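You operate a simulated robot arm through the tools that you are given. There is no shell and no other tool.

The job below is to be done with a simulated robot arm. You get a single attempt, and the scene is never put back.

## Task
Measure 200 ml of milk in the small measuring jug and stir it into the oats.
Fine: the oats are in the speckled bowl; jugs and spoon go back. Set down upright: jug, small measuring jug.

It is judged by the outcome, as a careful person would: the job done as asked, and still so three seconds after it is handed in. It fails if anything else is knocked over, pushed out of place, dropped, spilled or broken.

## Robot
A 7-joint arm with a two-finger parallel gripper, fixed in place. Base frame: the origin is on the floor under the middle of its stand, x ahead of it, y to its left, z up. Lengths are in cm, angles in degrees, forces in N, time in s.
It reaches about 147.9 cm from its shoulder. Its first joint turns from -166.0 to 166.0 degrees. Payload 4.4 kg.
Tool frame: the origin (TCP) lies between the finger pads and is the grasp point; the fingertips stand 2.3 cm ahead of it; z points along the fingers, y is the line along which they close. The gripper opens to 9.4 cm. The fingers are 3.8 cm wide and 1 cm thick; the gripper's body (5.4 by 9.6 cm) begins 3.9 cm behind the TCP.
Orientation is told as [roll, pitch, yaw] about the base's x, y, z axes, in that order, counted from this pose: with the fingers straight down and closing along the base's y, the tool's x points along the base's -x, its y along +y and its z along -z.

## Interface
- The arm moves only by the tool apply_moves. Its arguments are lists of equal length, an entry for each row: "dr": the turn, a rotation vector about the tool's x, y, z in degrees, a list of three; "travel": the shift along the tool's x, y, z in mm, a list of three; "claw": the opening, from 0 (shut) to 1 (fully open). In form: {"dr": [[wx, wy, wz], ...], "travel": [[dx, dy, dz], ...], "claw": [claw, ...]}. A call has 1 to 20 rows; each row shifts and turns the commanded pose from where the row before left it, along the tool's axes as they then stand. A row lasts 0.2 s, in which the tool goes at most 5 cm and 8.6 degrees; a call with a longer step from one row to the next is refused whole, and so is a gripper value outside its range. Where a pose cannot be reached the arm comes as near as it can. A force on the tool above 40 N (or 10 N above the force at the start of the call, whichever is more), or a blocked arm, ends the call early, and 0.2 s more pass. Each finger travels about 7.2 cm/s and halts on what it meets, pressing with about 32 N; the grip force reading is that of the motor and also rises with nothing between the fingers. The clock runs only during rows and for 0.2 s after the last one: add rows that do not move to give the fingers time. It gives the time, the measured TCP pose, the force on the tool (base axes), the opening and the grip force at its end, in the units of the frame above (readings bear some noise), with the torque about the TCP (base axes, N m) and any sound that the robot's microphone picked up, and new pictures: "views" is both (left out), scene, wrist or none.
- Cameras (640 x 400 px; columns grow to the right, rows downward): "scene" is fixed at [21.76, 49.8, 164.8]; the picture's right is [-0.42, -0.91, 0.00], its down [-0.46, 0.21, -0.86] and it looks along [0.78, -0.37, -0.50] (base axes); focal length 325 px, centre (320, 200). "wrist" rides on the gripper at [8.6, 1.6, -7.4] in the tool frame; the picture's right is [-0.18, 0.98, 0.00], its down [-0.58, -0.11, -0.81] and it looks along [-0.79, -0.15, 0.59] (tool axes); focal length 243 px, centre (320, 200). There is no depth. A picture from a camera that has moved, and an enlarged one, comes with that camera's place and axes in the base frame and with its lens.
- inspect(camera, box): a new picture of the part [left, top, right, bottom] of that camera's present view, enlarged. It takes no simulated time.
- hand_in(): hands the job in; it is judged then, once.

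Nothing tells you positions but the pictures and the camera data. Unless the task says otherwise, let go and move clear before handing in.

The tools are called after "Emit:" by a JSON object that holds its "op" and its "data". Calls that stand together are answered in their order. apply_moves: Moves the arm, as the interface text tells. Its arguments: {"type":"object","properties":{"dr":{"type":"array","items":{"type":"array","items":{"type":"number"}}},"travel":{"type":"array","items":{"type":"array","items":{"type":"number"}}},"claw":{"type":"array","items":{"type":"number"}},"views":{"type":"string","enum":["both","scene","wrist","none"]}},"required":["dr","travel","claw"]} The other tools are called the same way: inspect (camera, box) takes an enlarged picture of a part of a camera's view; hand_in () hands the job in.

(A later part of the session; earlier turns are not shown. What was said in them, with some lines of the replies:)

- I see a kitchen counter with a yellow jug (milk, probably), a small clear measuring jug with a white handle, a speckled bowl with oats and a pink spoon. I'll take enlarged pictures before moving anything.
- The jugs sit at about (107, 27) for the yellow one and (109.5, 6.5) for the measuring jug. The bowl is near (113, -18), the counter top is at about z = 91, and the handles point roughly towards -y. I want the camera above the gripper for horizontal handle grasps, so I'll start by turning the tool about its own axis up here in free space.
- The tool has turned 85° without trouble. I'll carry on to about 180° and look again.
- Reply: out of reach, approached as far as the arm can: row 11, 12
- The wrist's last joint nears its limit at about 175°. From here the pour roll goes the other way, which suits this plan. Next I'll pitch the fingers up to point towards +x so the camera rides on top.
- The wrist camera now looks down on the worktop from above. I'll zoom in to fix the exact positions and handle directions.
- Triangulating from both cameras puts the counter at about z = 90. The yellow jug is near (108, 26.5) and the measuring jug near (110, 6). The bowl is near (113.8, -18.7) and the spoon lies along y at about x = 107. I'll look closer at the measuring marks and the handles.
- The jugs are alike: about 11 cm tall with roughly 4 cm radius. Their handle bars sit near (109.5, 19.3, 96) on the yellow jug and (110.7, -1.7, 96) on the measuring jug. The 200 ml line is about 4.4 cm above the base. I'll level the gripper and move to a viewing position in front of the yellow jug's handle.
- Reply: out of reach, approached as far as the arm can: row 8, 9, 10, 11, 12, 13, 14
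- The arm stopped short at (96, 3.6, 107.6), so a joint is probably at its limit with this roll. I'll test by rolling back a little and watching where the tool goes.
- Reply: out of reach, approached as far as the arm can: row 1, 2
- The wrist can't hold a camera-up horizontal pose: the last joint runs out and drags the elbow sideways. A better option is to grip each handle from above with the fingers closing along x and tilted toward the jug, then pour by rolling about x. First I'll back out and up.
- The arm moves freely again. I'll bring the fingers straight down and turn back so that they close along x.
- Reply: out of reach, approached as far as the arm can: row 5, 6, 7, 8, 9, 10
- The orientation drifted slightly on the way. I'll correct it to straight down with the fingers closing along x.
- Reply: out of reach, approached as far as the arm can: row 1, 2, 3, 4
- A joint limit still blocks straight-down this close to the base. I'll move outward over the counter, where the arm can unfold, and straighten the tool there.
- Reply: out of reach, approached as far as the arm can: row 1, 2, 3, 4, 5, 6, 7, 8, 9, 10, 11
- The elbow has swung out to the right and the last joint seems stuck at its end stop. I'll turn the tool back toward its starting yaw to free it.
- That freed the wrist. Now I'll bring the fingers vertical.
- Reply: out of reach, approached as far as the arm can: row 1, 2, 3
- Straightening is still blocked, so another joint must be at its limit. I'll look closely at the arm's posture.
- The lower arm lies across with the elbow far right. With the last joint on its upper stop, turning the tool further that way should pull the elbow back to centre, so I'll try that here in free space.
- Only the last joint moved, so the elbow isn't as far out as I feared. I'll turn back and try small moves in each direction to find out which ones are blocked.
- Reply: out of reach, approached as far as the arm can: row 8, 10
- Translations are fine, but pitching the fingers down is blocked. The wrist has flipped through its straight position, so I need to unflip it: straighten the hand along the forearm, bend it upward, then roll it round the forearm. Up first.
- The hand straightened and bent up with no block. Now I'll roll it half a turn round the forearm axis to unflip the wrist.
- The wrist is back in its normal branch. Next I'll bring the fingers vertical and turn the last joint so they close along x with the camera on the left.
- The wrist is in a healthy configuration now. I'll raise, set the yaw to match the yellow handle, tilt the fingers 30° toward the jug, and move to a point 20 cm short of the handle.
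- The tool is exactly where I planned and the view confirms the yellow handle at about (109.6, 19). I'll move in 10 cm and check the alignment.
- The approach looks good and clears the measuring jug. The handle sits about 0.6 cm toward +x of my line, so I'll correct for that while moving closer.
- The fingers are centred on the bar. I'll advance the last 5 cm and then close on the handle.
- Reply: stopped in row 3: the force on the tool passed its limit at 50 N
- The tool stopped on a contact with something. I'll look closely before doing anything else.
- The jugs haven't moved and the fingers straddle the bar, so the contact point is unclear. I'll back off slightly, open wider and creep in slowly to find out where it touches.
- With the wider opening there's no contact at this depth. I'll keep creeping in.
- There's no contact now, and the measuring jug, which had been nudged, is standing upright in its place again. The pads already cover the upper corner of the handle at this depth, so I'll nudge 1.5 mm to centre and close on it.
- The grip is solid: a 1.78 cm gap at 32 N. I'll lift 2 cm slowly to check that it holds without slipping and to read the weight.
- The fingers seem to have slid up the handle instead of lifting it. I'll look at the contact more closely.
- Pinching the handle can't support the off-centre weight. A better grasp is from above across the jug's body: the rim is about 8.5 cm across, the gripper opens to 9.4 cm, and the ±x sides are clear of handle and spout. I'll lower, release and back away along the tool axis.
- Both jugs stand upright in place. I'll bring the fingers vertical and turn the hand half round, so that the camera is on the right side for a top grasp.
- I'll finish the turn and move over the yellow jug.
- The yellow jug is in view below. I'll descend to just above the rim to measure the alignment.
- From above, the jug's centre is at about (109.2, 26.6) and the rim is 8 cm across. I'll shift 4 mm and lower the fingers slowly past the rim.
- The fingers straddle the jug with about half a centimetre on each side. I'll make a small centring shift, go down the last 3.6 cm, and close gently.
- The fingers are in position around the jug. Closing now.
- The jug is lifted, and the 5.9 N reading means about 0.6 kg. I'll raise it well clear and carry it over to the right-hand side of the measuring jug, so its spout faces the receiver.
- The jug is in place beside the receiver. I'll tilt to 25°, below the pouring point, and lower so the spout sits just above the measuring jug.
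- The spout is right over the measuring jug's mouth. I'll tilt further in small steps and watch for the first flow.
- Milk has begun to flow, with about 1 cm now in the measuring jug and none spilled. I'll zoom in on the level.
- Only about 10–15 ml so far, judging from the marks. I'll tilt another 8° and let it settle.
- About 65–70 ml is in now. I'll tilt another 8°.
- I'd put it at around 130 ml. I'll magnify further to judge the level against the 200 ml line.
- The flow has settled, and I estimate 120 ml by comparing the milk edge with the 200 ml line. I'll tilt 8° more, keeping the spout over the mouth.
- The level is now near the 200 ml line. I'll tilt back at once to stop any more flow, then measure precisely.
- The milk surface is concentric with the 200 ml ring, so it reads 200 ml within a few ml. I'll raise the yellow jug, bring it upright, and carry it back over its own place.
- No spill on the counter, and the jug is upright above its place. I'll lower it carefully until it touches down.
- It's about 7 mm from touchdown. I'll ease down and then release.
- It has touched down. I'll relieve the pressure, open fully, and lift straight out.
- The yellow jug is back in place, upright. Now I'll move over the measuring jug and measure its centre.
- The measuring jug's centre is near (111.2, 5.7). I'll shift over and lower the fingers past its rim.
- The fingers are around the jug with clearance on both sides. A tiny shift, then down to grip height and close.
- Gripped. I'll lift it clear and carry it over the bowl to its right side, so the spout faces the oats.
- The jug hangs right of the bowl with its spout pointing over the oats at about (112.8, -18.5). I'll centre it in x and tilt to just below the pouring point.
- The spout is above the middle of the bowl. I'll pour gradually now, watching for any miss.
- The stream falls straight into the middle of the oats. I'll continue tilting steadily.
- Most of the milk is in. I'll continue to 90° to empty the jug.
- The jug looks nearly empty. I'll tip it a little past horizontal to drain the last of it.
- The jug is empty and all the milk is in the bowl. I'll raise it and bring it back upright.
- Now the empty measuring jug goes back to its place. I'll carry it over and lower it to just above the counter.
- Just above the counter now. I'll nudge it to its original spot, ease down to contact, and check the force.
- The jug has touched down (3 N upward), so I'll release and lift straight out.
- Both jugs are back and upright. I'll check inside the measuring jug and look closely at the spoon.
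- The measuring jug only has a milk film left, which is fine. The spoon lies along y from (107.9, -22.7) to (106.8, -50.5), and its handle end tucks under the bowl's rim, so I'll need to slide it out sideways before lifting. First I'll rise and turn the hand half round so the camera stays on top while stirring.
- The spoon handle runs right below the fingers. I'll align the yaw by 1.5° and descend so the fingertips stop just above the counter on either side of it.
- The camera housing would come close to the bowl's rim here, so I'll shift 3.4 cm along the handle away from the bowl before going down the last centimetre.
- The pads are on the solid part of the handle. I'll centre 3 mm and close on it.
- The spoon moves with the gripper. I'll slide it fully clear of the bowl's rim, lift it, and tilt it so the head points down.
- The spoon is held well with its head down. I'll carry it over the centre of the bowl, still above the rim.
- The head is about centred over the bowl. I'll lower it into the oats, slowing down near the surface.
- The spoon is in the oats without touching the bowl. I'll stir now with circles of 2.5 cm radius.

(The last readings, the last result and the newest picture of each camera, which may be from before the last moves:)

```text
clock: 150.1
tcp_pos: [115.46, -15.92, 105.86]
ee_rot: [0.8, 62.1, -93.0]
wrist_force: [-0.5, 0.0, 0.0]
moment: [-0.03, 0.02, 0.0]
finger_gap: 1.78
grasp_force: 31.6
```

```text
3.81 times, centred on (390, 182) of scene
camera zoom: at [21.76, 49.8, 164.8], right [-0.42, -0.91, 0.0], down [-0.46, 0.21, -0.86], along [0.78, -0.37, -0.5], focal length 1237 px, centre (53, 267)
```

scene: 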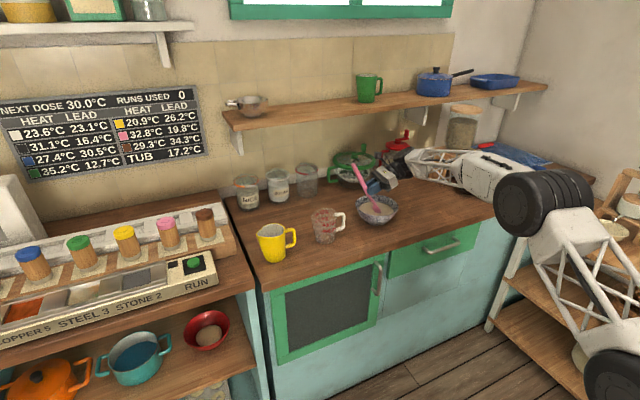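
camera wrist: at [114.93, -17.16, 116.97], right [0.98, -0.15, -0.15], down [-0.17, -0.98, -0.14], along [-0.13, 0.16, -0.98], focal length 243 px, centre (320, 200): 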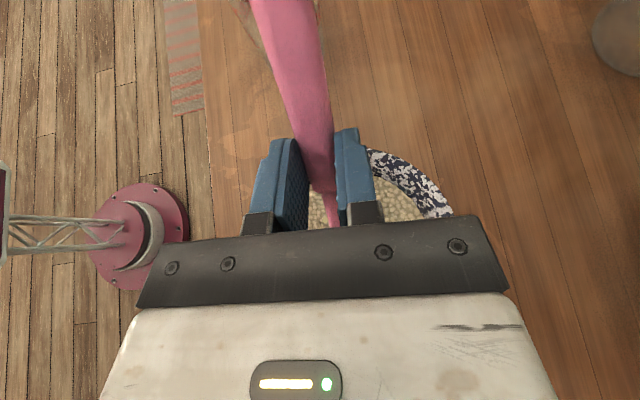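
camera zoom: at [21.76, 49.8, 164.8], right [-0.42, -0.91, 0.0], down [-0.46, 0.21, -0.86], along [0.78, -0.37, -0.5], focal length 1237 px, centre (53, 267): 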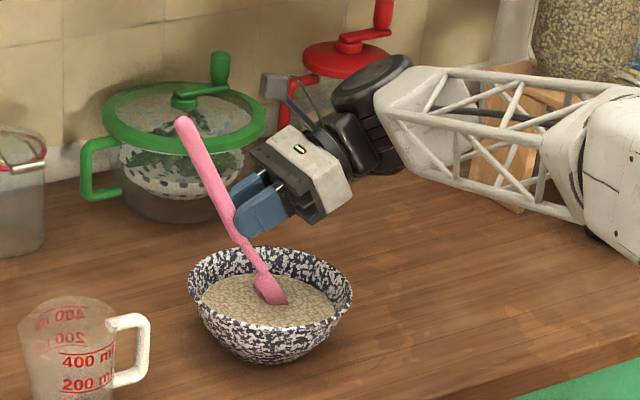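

The mixture is already becoming uniform. I'll go 4 mm deeper and stir two more rounds.

Emit:
{"op": "apply_moves", "data": {"dr": [[0, 0, 0], [0, 0, 0], [0, 0, 0], [0, 0, 0], [0, 0, 0], [0, 0, 0], [0, 0, 0], [0, 0, 0], [0, 0, 0], [0, 0, 0], [0, 0, 0], [0, 0, 0], [0, 0, 0], [0, 0, 0], [0, 0, 0], [0, 0, 0], [0, 0, 0], [0, 0, 0], [0, 0, 0], [0, 0, 0]], "travel": [[3.5, 4.0, 15.1], [6.8, -5.6, 12.7], [4.0, -13.0, 7.4], [-0.4, -15.4, -0.7], [-4.6, -12.0, -8.6], [-7.0, -4.0, -13.2], [-6.8, 5.6, -12.7], [-4.0, 13.0, -7.4], [0.4, 15.4, 0.7], [4.6, 12.0, 8.6], [7.0, 4.0, 13.2], [6.8, -5.6, 12.7], [4.0, -13.0, 7.4], [-0.4, -15.4, -0.7], [-4.6, -12.0, -8.6], [-7.0, -4.0, -13.2], [-6.8, 5.6, -12.7], [-4.0, 13.0, -7.4], [0.4, 15.4, 0.7], [4.6, 12.0, 8.6]], "claw": [0, 0, 0, 0, 0, 0, 0, 0, 0, 0, 0, 0, 0, 0, 0, 0, 0, 0, 0, 0], "views": "none"}}

Emit:
{"op": "apply_moves", "data": {"dr": [[0, 0, 0], [0, 0, 0], [0, 0, 0], [0, 0, 0], [0, 0, 0], [0, 0, 0], [0, 0, 0], [0, 0, 0], [0, 0, 0], [0, 0, 0], [0, 0, 0], [0, 0, 0], [0, 0, 0], [0, 0, 0], [0, 0, 0], [0, 0, 0], [0, 0, 0], [0, 0, 0], [0, 0, 0], [0, 0, 0]], "travel": [[7.0, 4.0, 13.2], [6.8, -5.6, 12.7], [4.0, -13.0, 7.4], [-0.4, -15.4, -0.7], [-4.6, -12.0, -8.6], [-7.0, -4.0, -13.2], [-6.8, 5.6, -12.7], [-4.0, 13.0, -7.4], [0.4, 15.4, 0.7], [4.6, 12.0, 8.6], [7.0, 4.0, 13.2], [6.8, -5.6, 12.7], [4.0, -13.0, 7.4], [-0.4, -15.4, -0.7], [-4.6, -12.0, -8.6], [-7.0, -4.0, -13.2], [-6.8, 5.6, -12.7], [-4.0, 13.0, -7.4], [0.4, 15.4, 0.7], [4.6, 12.0, 8.6]], "claw": [0, 0, 0, 0, 0, 0, 0, 0, 0, 0, 0, 0, 0, 0, 0, 0, 0, 0, 0, 0]}}

Emit:
{"op": "inspect", "data": {"camera": "scene", "box": [330, 130, 450, 235]}}

Emit:
{"op": "inspect", "data": {"camera": "scene", "box": [350, 185, 410, 230]}}

```text
clock: 154.3
tcp_pos: [115.54, -16.01, 105.56]
ee_rot: [1.0, 62.1, -92.9]
wrist_force: [0.3, 0.7, 0.1]
moment: [-0.03, 0.03, 0.01]
finger_gap: 1.8
grasp_force: 31.6
```

```text
clock: 158.5
tcp_pos: [115.55, -16.08, 105.42]
ee_rot: [1.0, 62.0, -92.9]
wrist_force: [1.3, -0.1, -1.2]
moment: [-0.02, 0.03, 0.01]
finger_gap: 1.77
grasp_force: 32.1
camera wrist: at [116.96, -18.6, 116.48], right [0.98, -0.15, -0.15], down [-0.17, -0.98, -0.14], along [-0.13, 0.16, -0.98], focal length 243 px, centre (320, 200)
```

scene: 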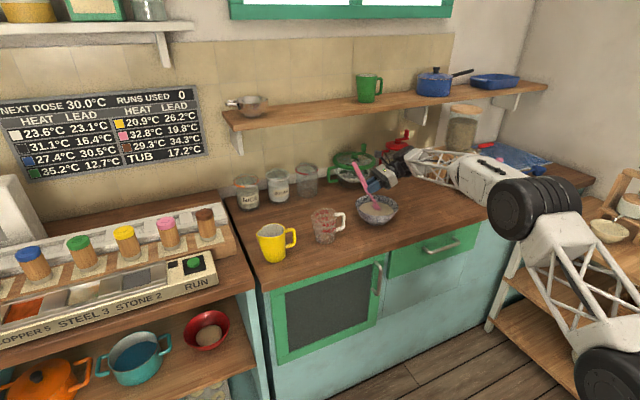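
wrist: 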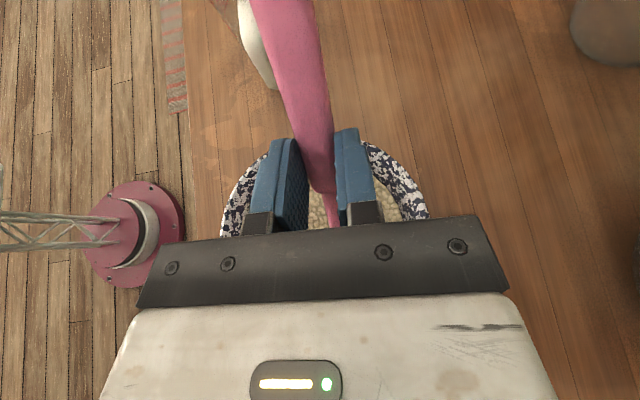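

```text
3.81 times, centred on (390, 182) of scene
camera zoom: at [21.76, 49.8, 164.8], right [-0.42, -0.91, 0.0], down [-0.46, 0.21, -0.86], along [0.78, -0.37, -0.5], focal length 1237 px, centre (53, 267)
```

zoom: 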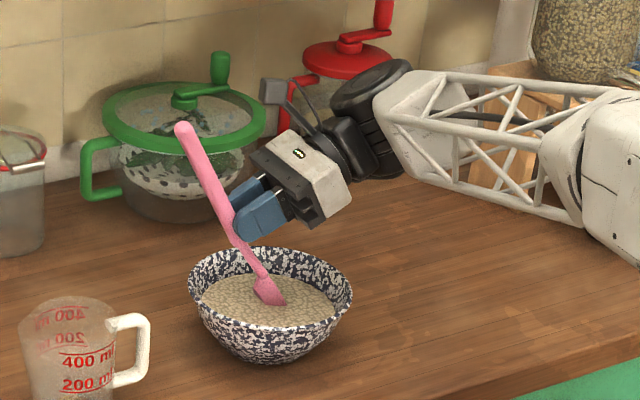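

```text
8.89 times, centred on (380, 208) of scene
camera zoom: at [21.76, 49.8, 164.8], right [-0.42, -0.91, 0.0], down [-0.46, 0.21, -0.86], along [0.78, -0.37, -0.5], focal length 2887 px, centre (-213, 133)
```

zoom: 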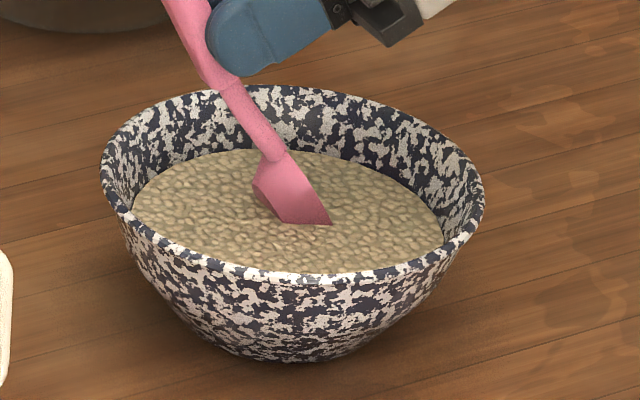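

The oats and milk are evenly mixed, and the bowl hasn't moved. I'll lift the spoon straight out and pause above the bowl to let it drip.

Emit:
{"op": "apply_moves", "data": {"dr": [[0, 0, 0], [0, 0, 0], [0, 0, 0], [0, 0, 0], [0, 0, 0], [0, 0, 0], [0, 0, 0], [0, 0, 0], [0, 0, 0], [0, 0, 0], [0, 0, 0]], "travel": [[8.8, -10, -4.7], [13.2, -10, -7], [17.7, 0, -9.4], [26.5, 0, -14.1], [26.5, 0, -14.1], [20, 0, -10.6], [0, 0, 0], [0, 0, 0], [0, 0, 0], [0, 0, 0], [0, 0, 0]], "claw": [0, 0, 0, 0, 0, 0, 0, 0, 0, 0, 0], "views": "none"}}

Emit:
{"op": "inspect", "data": {"camera": "scene", "box": [330, 130, 450, 235]}}

```text
clock: 160.9
tcp_pos: [113.51, -15.98, 118.38]
ee_rot: [0.9, 62.0, -93.1]
wrist_force: [0.2, -0.3, -0.3]
moment: [0.01, 0.02, -0.01]
finger_gap: 1.8
grasp_force: 31.5
```

```text
3.81 times, centred on (390, 182) of scene
camera zoom: at [21.76, 49.8, 164.8], right [-0.42, -0.91, 0.0], down [-0.46, 0.21, -0.86], along [0.78, -0.37, -0.5], focal length 1237 px, centre (53, 267)
```

zoom: 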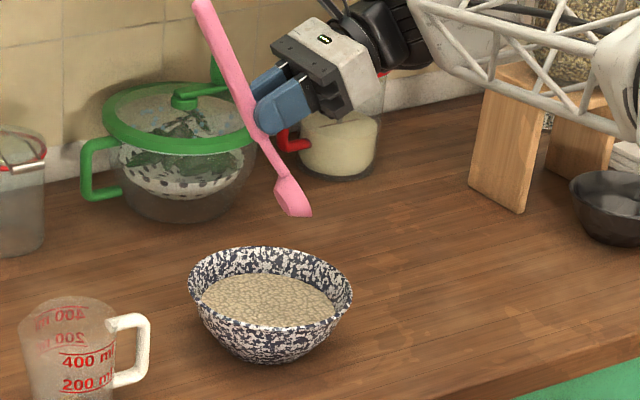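

The spoon is out and clean. I'll carry it back beside its place and level it out.

Emit:
{"op": "apply_moves", "data": {"dr": [[0, 0, 0], [0, 0, 0], [0, 0, 0], [0, 0, 0], [0, 0, 0], [0, 0, 0], [0, 0, 0], [0, 0, 0], [0, -7.75, 0], [0, -7.75, 0], [0, -7.75, 0], [0, -7.75, 0], [0, -7.75, 0], [0, -7.75, 0], [0, -7.75, 0], [0, -7.75, 0], [0, 0, 0]], "travel": [[-19.1, -6.2, -26.8], [-19.1, -6.2, -26.8], [-19.1, -6.2, -26.8], [-19.1, -6.2, -26.8], [-19.1, -6.2, -26.8], [-19.1, -6.2, -26.8], [-19.1, -6.2, -26.8], [-19.1, -6.2, -26.8], [0, 0, 0], [0, 0, 0], [0, 0, 0], [0, 0, 0], [0, 0, 0], [0, 0, 0], [0, 0, 0], [0, 0, 0], [0, 0, 0]], "claw": [0, 0, 0, 0, 0, 0, 0, 0, 0, 0, 0, 0, 0, 0, 0, 0, 0]}}

Emit:
{"op": "inspect", "data": {"camera": "scene", "box": [340, 120, 480, 240]}}

Emit:
{"op": "inspect", "data": {"camera": "wrist", "box": [160, 20, 480, 220]}}

```text
clock: 164.5
tcp_pos: [106.66, -41.53, 114.75]
ee_rot: [0.4, -0.1, -93.8]
wrist_force: [0.7, 0.9, -0.2]
moment: [-0.02, 0.0, -0.02]
finger_gap: 1.77
grasp_force: 32.6
camera wrist: at [108.91, -32.96, 122.11], right [0.97, -0.25, 0.01], down [-0.15, -0.57, 0.81], along [-0.2, -0.78, -0.59], focal length 243 px, centre (320, 200)
```

scene: 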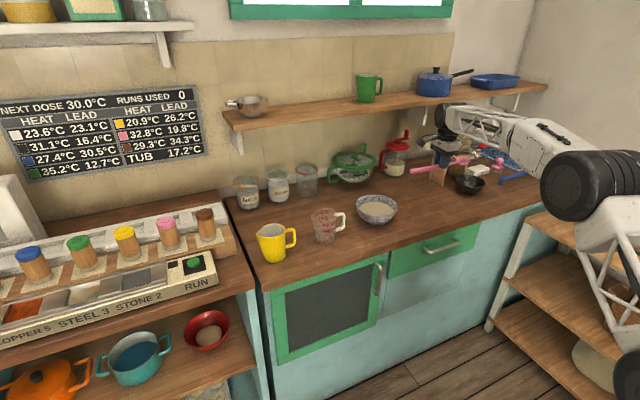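
wrist: 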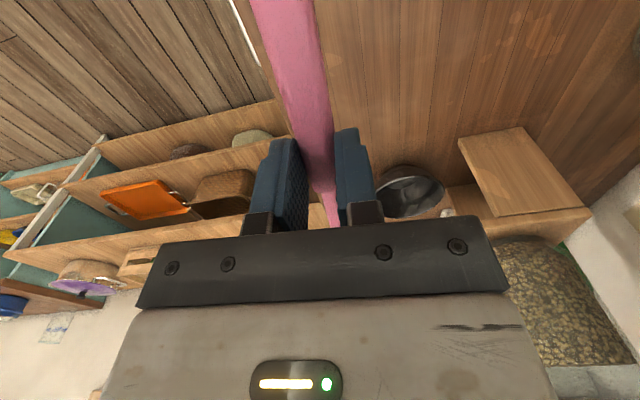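

```text
3.33 times, centred on (410, 180) of scene
camera zoom: at [21.76, 49.8, 164.8], right [-0.42, -0.91, 0.0], down [-0.46, 0.21, -0.86], along [0.78, -0.37, -0.5], focal length 1082 px, centre (20, 267)
```

zoom: 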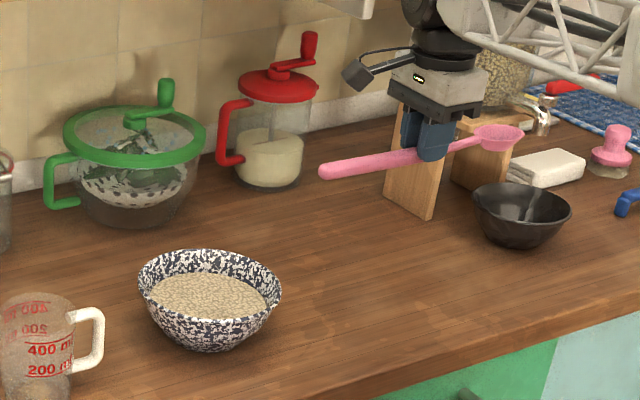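

```text
2.00 times, centred on (320, 120) of wrist
camera zoom: at [108.91, -32.96, 122.11], right [0.97, -0.25, 0.01], down [-0.15, -0.57, 0.81], along [-0.2, -0.78, -0.59], focal length 485 px, centre (320, 360)
```

zoom: 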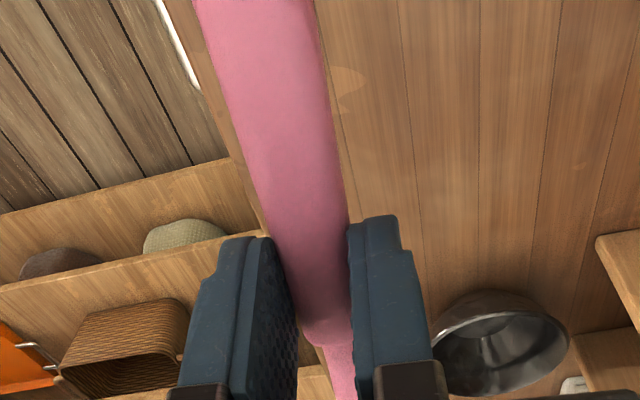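

The spoon is level and aligned. I'll lower it to just above the counter, clear of the bowl.

Emit:
{"op": "apply_moves", "data": {"dr": [[0, 0, 0], [0, 0, 0], [0, 0, 0], [0, 0, 0], [0, 0, 0], [0, 0, 0], [0, 0, 0], [0, 0, 0]], "travel": [[0, 5.8, 35], [0, 0, 45], [0, 0, 45], [0, 0, 40], [0, 0, 25], [0, 0, 13], [0, 0, 6], [0, 0, 0]], "claw": [0, 0, 0, 0, 0, 0, 0, 0], "views": "none"}}

Emit:
{"op": "inspect", "data": {"camera": "scene", "box": [340, 150, 460, 240]}}

```text
clock: 166.3
tcp_pos: [107.5, -41.74, 93.94]
ee_rot: [0.4, 0.1, -93.9]
wrist_force: [0.1, -0.9, -0.1]
moment: [0.01, -0.02, 0.03]
finger_gap: 1.79
grasp_force: 32.0
```

```text
4.44 times, centred on (400, 195) of scene
camera zoom: at [21.76, 49.8, 164.8], right [-0.42, -0.91, 0.0], down [-0.46, 0.21, -0.86], along [0.78, -0.37, -0.5], focal length 1443 px, centre (-36, 222)
```

zoom: 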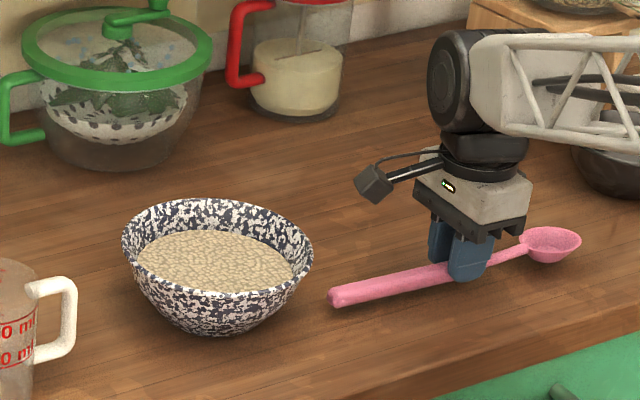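

I'll slide it back in under the bowl's rim to its original spot, then set it down.

Emit:
{"op": "apply_moves", "data": {"dr": [[0, 0, 0], [0, 0, 0], [0, 0, 0], [0, 0, 0], [0, 0, 0], [0, 0, 0]], "travel": [[12, -1.2, 3], [13, -1.2, 2], [13, 0, 0], [10, 0, 0], [4, 0, 0], [0, 0, 0]], "claw": [0, 0, 0, 0, 0, 0], "views": "none"}}

Emit:
{"op": "apply_moves", "data": {"dr": [[0, 0, 0], [0, 0, 0], [0, 0, 0]], "travel": [[0, 0, 2.5], [0, 0, 1.5], [0, 0, 0]], "claw": [0, 0, 0], "views": "none"}}

Emit:
{"op": "inspect", "data": {"camera": "scene", "box": [340, 150, 460, 240]}}

```text
clock: 167.7
tcp_pos: [107.71, -36.31, 93.38]
ee_rot: [0.4, 0.0, -93.7]
wrist_force: [-1.3, -1.7, -3.2]
moment: [-0.29, 0.09, 0.19]
finger_gap: 1.79
grasp_force: 31.7
```

```text
clock: 168.5
tcp_pos: [107.55, -36.41, 93.03]
ee_rot: [0.3, -0.1, -93.7]
wrist_force: [-0.3, 0.1, -1.3]
moment: [-0.03, 0.0, 0.03]
finger_gap: 1.79
grasp_force: 31.8
```

```text
4.44 times, centred on (400, 195) of scene
camera zoom: at [21.76, 49.8, 164.8], right [-0.42, -0.91, 0.0], down [-0.46, 0.21, -0.86], along [0.78, -0.37, -0.5], focal length 1443 px, centre (-36, 222)
```

zoom: 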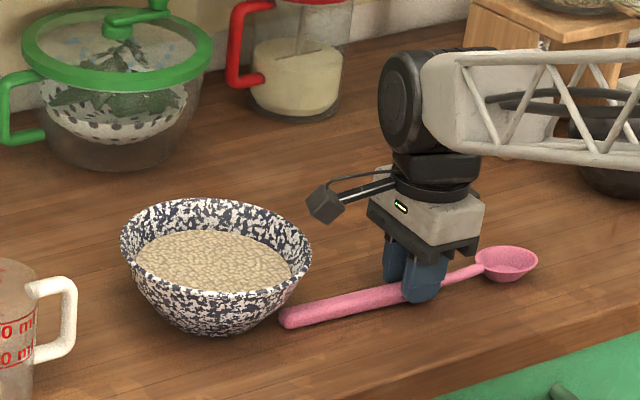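

The spoon lies where it was, with only a light touch against the bowl. I'll release it and rise.

Emit:
{"op": "apply_moves", "data": {"dr": [[0, 0, 0], [0, 0, 0], [0, 0, 0], [0, 0, 0]], "travel": [[0, 0, 0.5], [0, 0, 0], [0, 0, 0], [0, 0, 0]], "claw": [0, 0.3, 0.5, 0.5], "views": "none"}}

Emit:
{"op": "apply_moves", "data": {"dr": [[0, 0, 0], [0, 0, 0], [0, 0, 0], [0, 0, 0], [0, 0, 0], [0, 0, 0], [0, 0, 0], [0, 0, 0]], "travel": [[0, 0, -10], [0, 0, -20], [0, 0, -35], [0, 0, -45], [0, 0, -45], [0, 0, -45], [-20, 0, -40], [0, 0, 0]], "claw": [0.5, 0.5, 0.5, 0.5, 0.5, 0.5, 0.5, 0.5]}}

Emit:
{"op": "inspect", "data": {"camera": "scene", "box": [340, 160, 460, 240]}}

Emit:
{"op": "inspect", "data": {"camera": "scene", "box": [230, 180, 350, 270]}}

```text
clock: 169.5
tcp_pos: [107.59, -36.42, 93.05]
ee_rot: [0.4, 0.0, -93.9]
wrist_force: [1.1, -1.4, 0.8]
moment: [0.04, -0.05, 0.01]
finger_gap: 4.7
grasp_force: 0.0
```

```text
clock: 171.3
tcp_pos: [107.2, -38.56, 116.97]
ee_rot: [0.4, 0.1, -94.0]
wrist_force: [0.1, -0.4, 0.8]
moment: [-0.03, 0.03, 0.02]
finger_gap: 4.71
grasp_force: 0.0
camera wrist: at [109.37, -29.89, 124.44], right [0.97, -0.25, 0.01], down [-0.15, -0.57, 0.81], along [-0.2, -0.78, -0.59], focal length 243 px, centre (320, 200)
```

scene: 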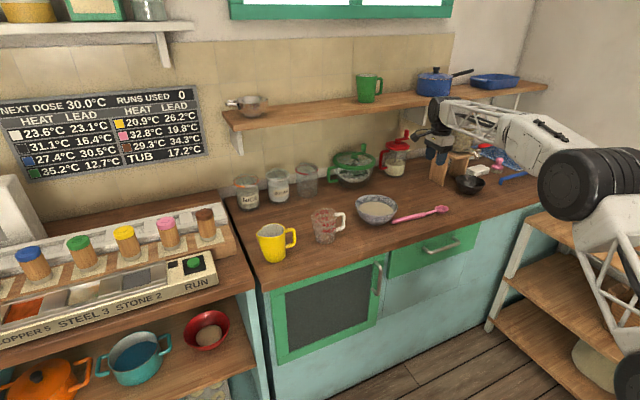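
wrist: 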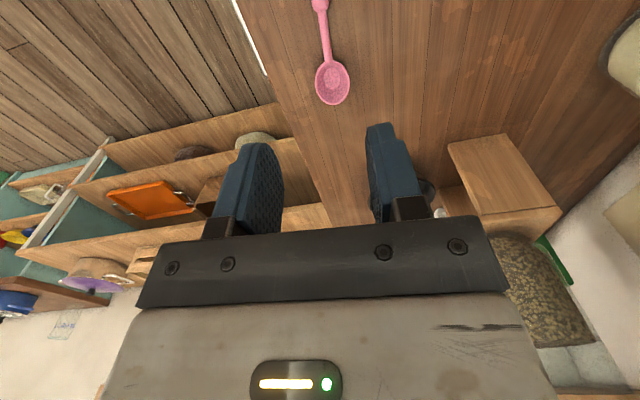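

```text
5.00 times, centred on (400, 200) of scene
camera zoom: at [21.76, 49.8, 164.8], right [-0.42, -0.91, 0.0], down [-0.46, 0.21, -0.86], along [0.78, -0.37, -0.5], focal length 1624 px, centre (-80, 200)
```

zoom: 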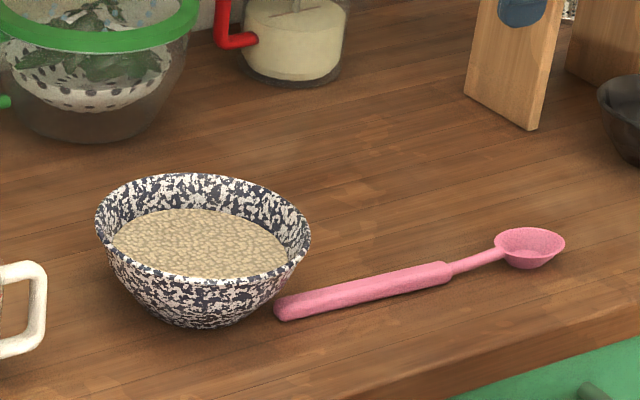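

```text
4.44 times, centred on (290, 225) of scene
camera zoom: at [21.76, 49.8, 164.8], right [-0.42, -0.91, 0.0], down [-0.46, 0.21, -0.86], along [0.78, -0.37, -0.5], focal length 1443 px, centre (453, 89)
```

zoom: 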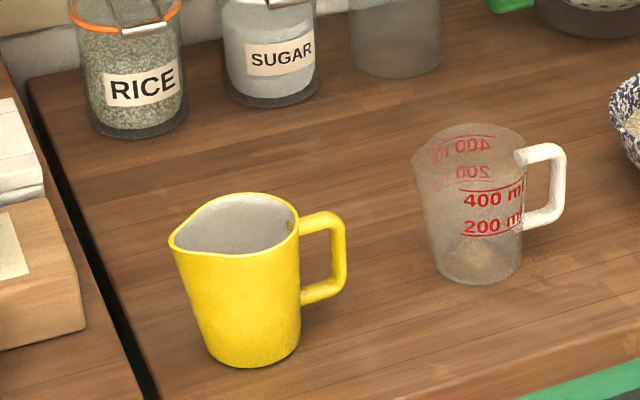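

Everything matches the starting picture: both jugs are upright in place, the spoon is back, and the oats are evenly mixed. I'll move the arm a little further clear and take a last look.

Emit:
{"op": "apply_moves", "data": {"dr": [[0, 0, 0], [0, 0, 0], [0, 0, 0], [0, 0, 0], [0, 0, 0], [0, 0, 0]], "travel": [[0, 0, -40], [0, 0, -40], [0, -35, -10], [0, -35, -10], [0, -35, 0], [0, 0, 0]], "claw": [0.5, 0.5, 0.5, 0.5, 0.5, 0.5]}}

Emit:
{"op": "inspect", "data": {"camera": "scene", "box": [220, 140, 480, 290]}}

```text
clock: 172.7
tcp_pos: [96.61, -37.66, 126.85]
ee_rot: [0.3, -0.1, -93.8]
wrist_force: [-0.3, 0.0, -0.4]
moment: [0.02, 0.03, 0.03]
finger_gap: 4.69
grasp_force: 0.0
camera wrist: at [98.83, -29.1, 134.14], right [0.97, -0.25, 0.01], down [-0.15, -0.57, 0.81], along [-0.2, -0.78, -0.59], focal length 243 px, centre (320, 200)
```

scene: 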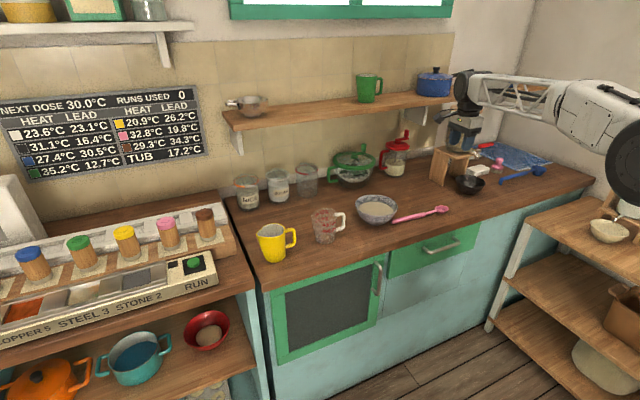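
wrist: 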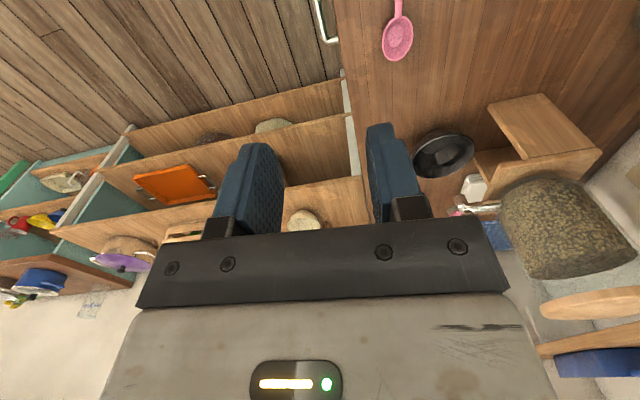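

```text
2.46 times, centred on (350, 215) of scene
camera zoom: at [21.76, 49.8, 164.8], right [-0.42, -0.91, 0.0], down [-0.46, 0.21, -0.86], along [0.78, -0.37, -0.5], focal length 799 px, centre (246, 163)
```

zoom: 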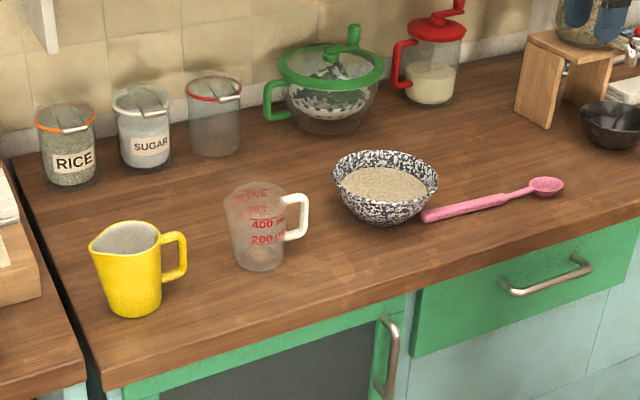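

The 200 ml of milk is stirred into the oats. Both jugs stand upright in their places, the spoon is back, the counter is clean, and the arm is clear. I'm handing the job in.

Emit:
{"op": "hand_in", "data": {}}

```text
The job is handed in.
```

The 200 ml of milk is measured and stirred into the oats in the speckled bowl, and I've handed the job in. I haven't seen the verdict.

- **Milk:** I poured from the yellow jug into the small measuring jug until the milk matched the 200 ml line. Judging by eye from the camera, it is within a few ml. I then emptied it over the oats; only a thin film of milk is left in the measuring jug.
- **Stirring:** I made six rounds with the spoon, and the mixture looks even. The bowl moved about 1–2 mm at most.
- **Put back:** Both jugs are upright. The measuring jug and spoon are in their original spots, and the yellow jug is within about 3 mm of where it started. I saw no milk on the counter.
- **Bumps on the way:**
  - The hand briefly touched the measuring jug while it was empty, and it settled back upright in its place.
  - My first grip on the yellow jug's handle slipped and shifted that jug by about 2–3 mm. I then lifted it by the body instead.
  - The spoon handle lightly touched the bowl when I slid it back.
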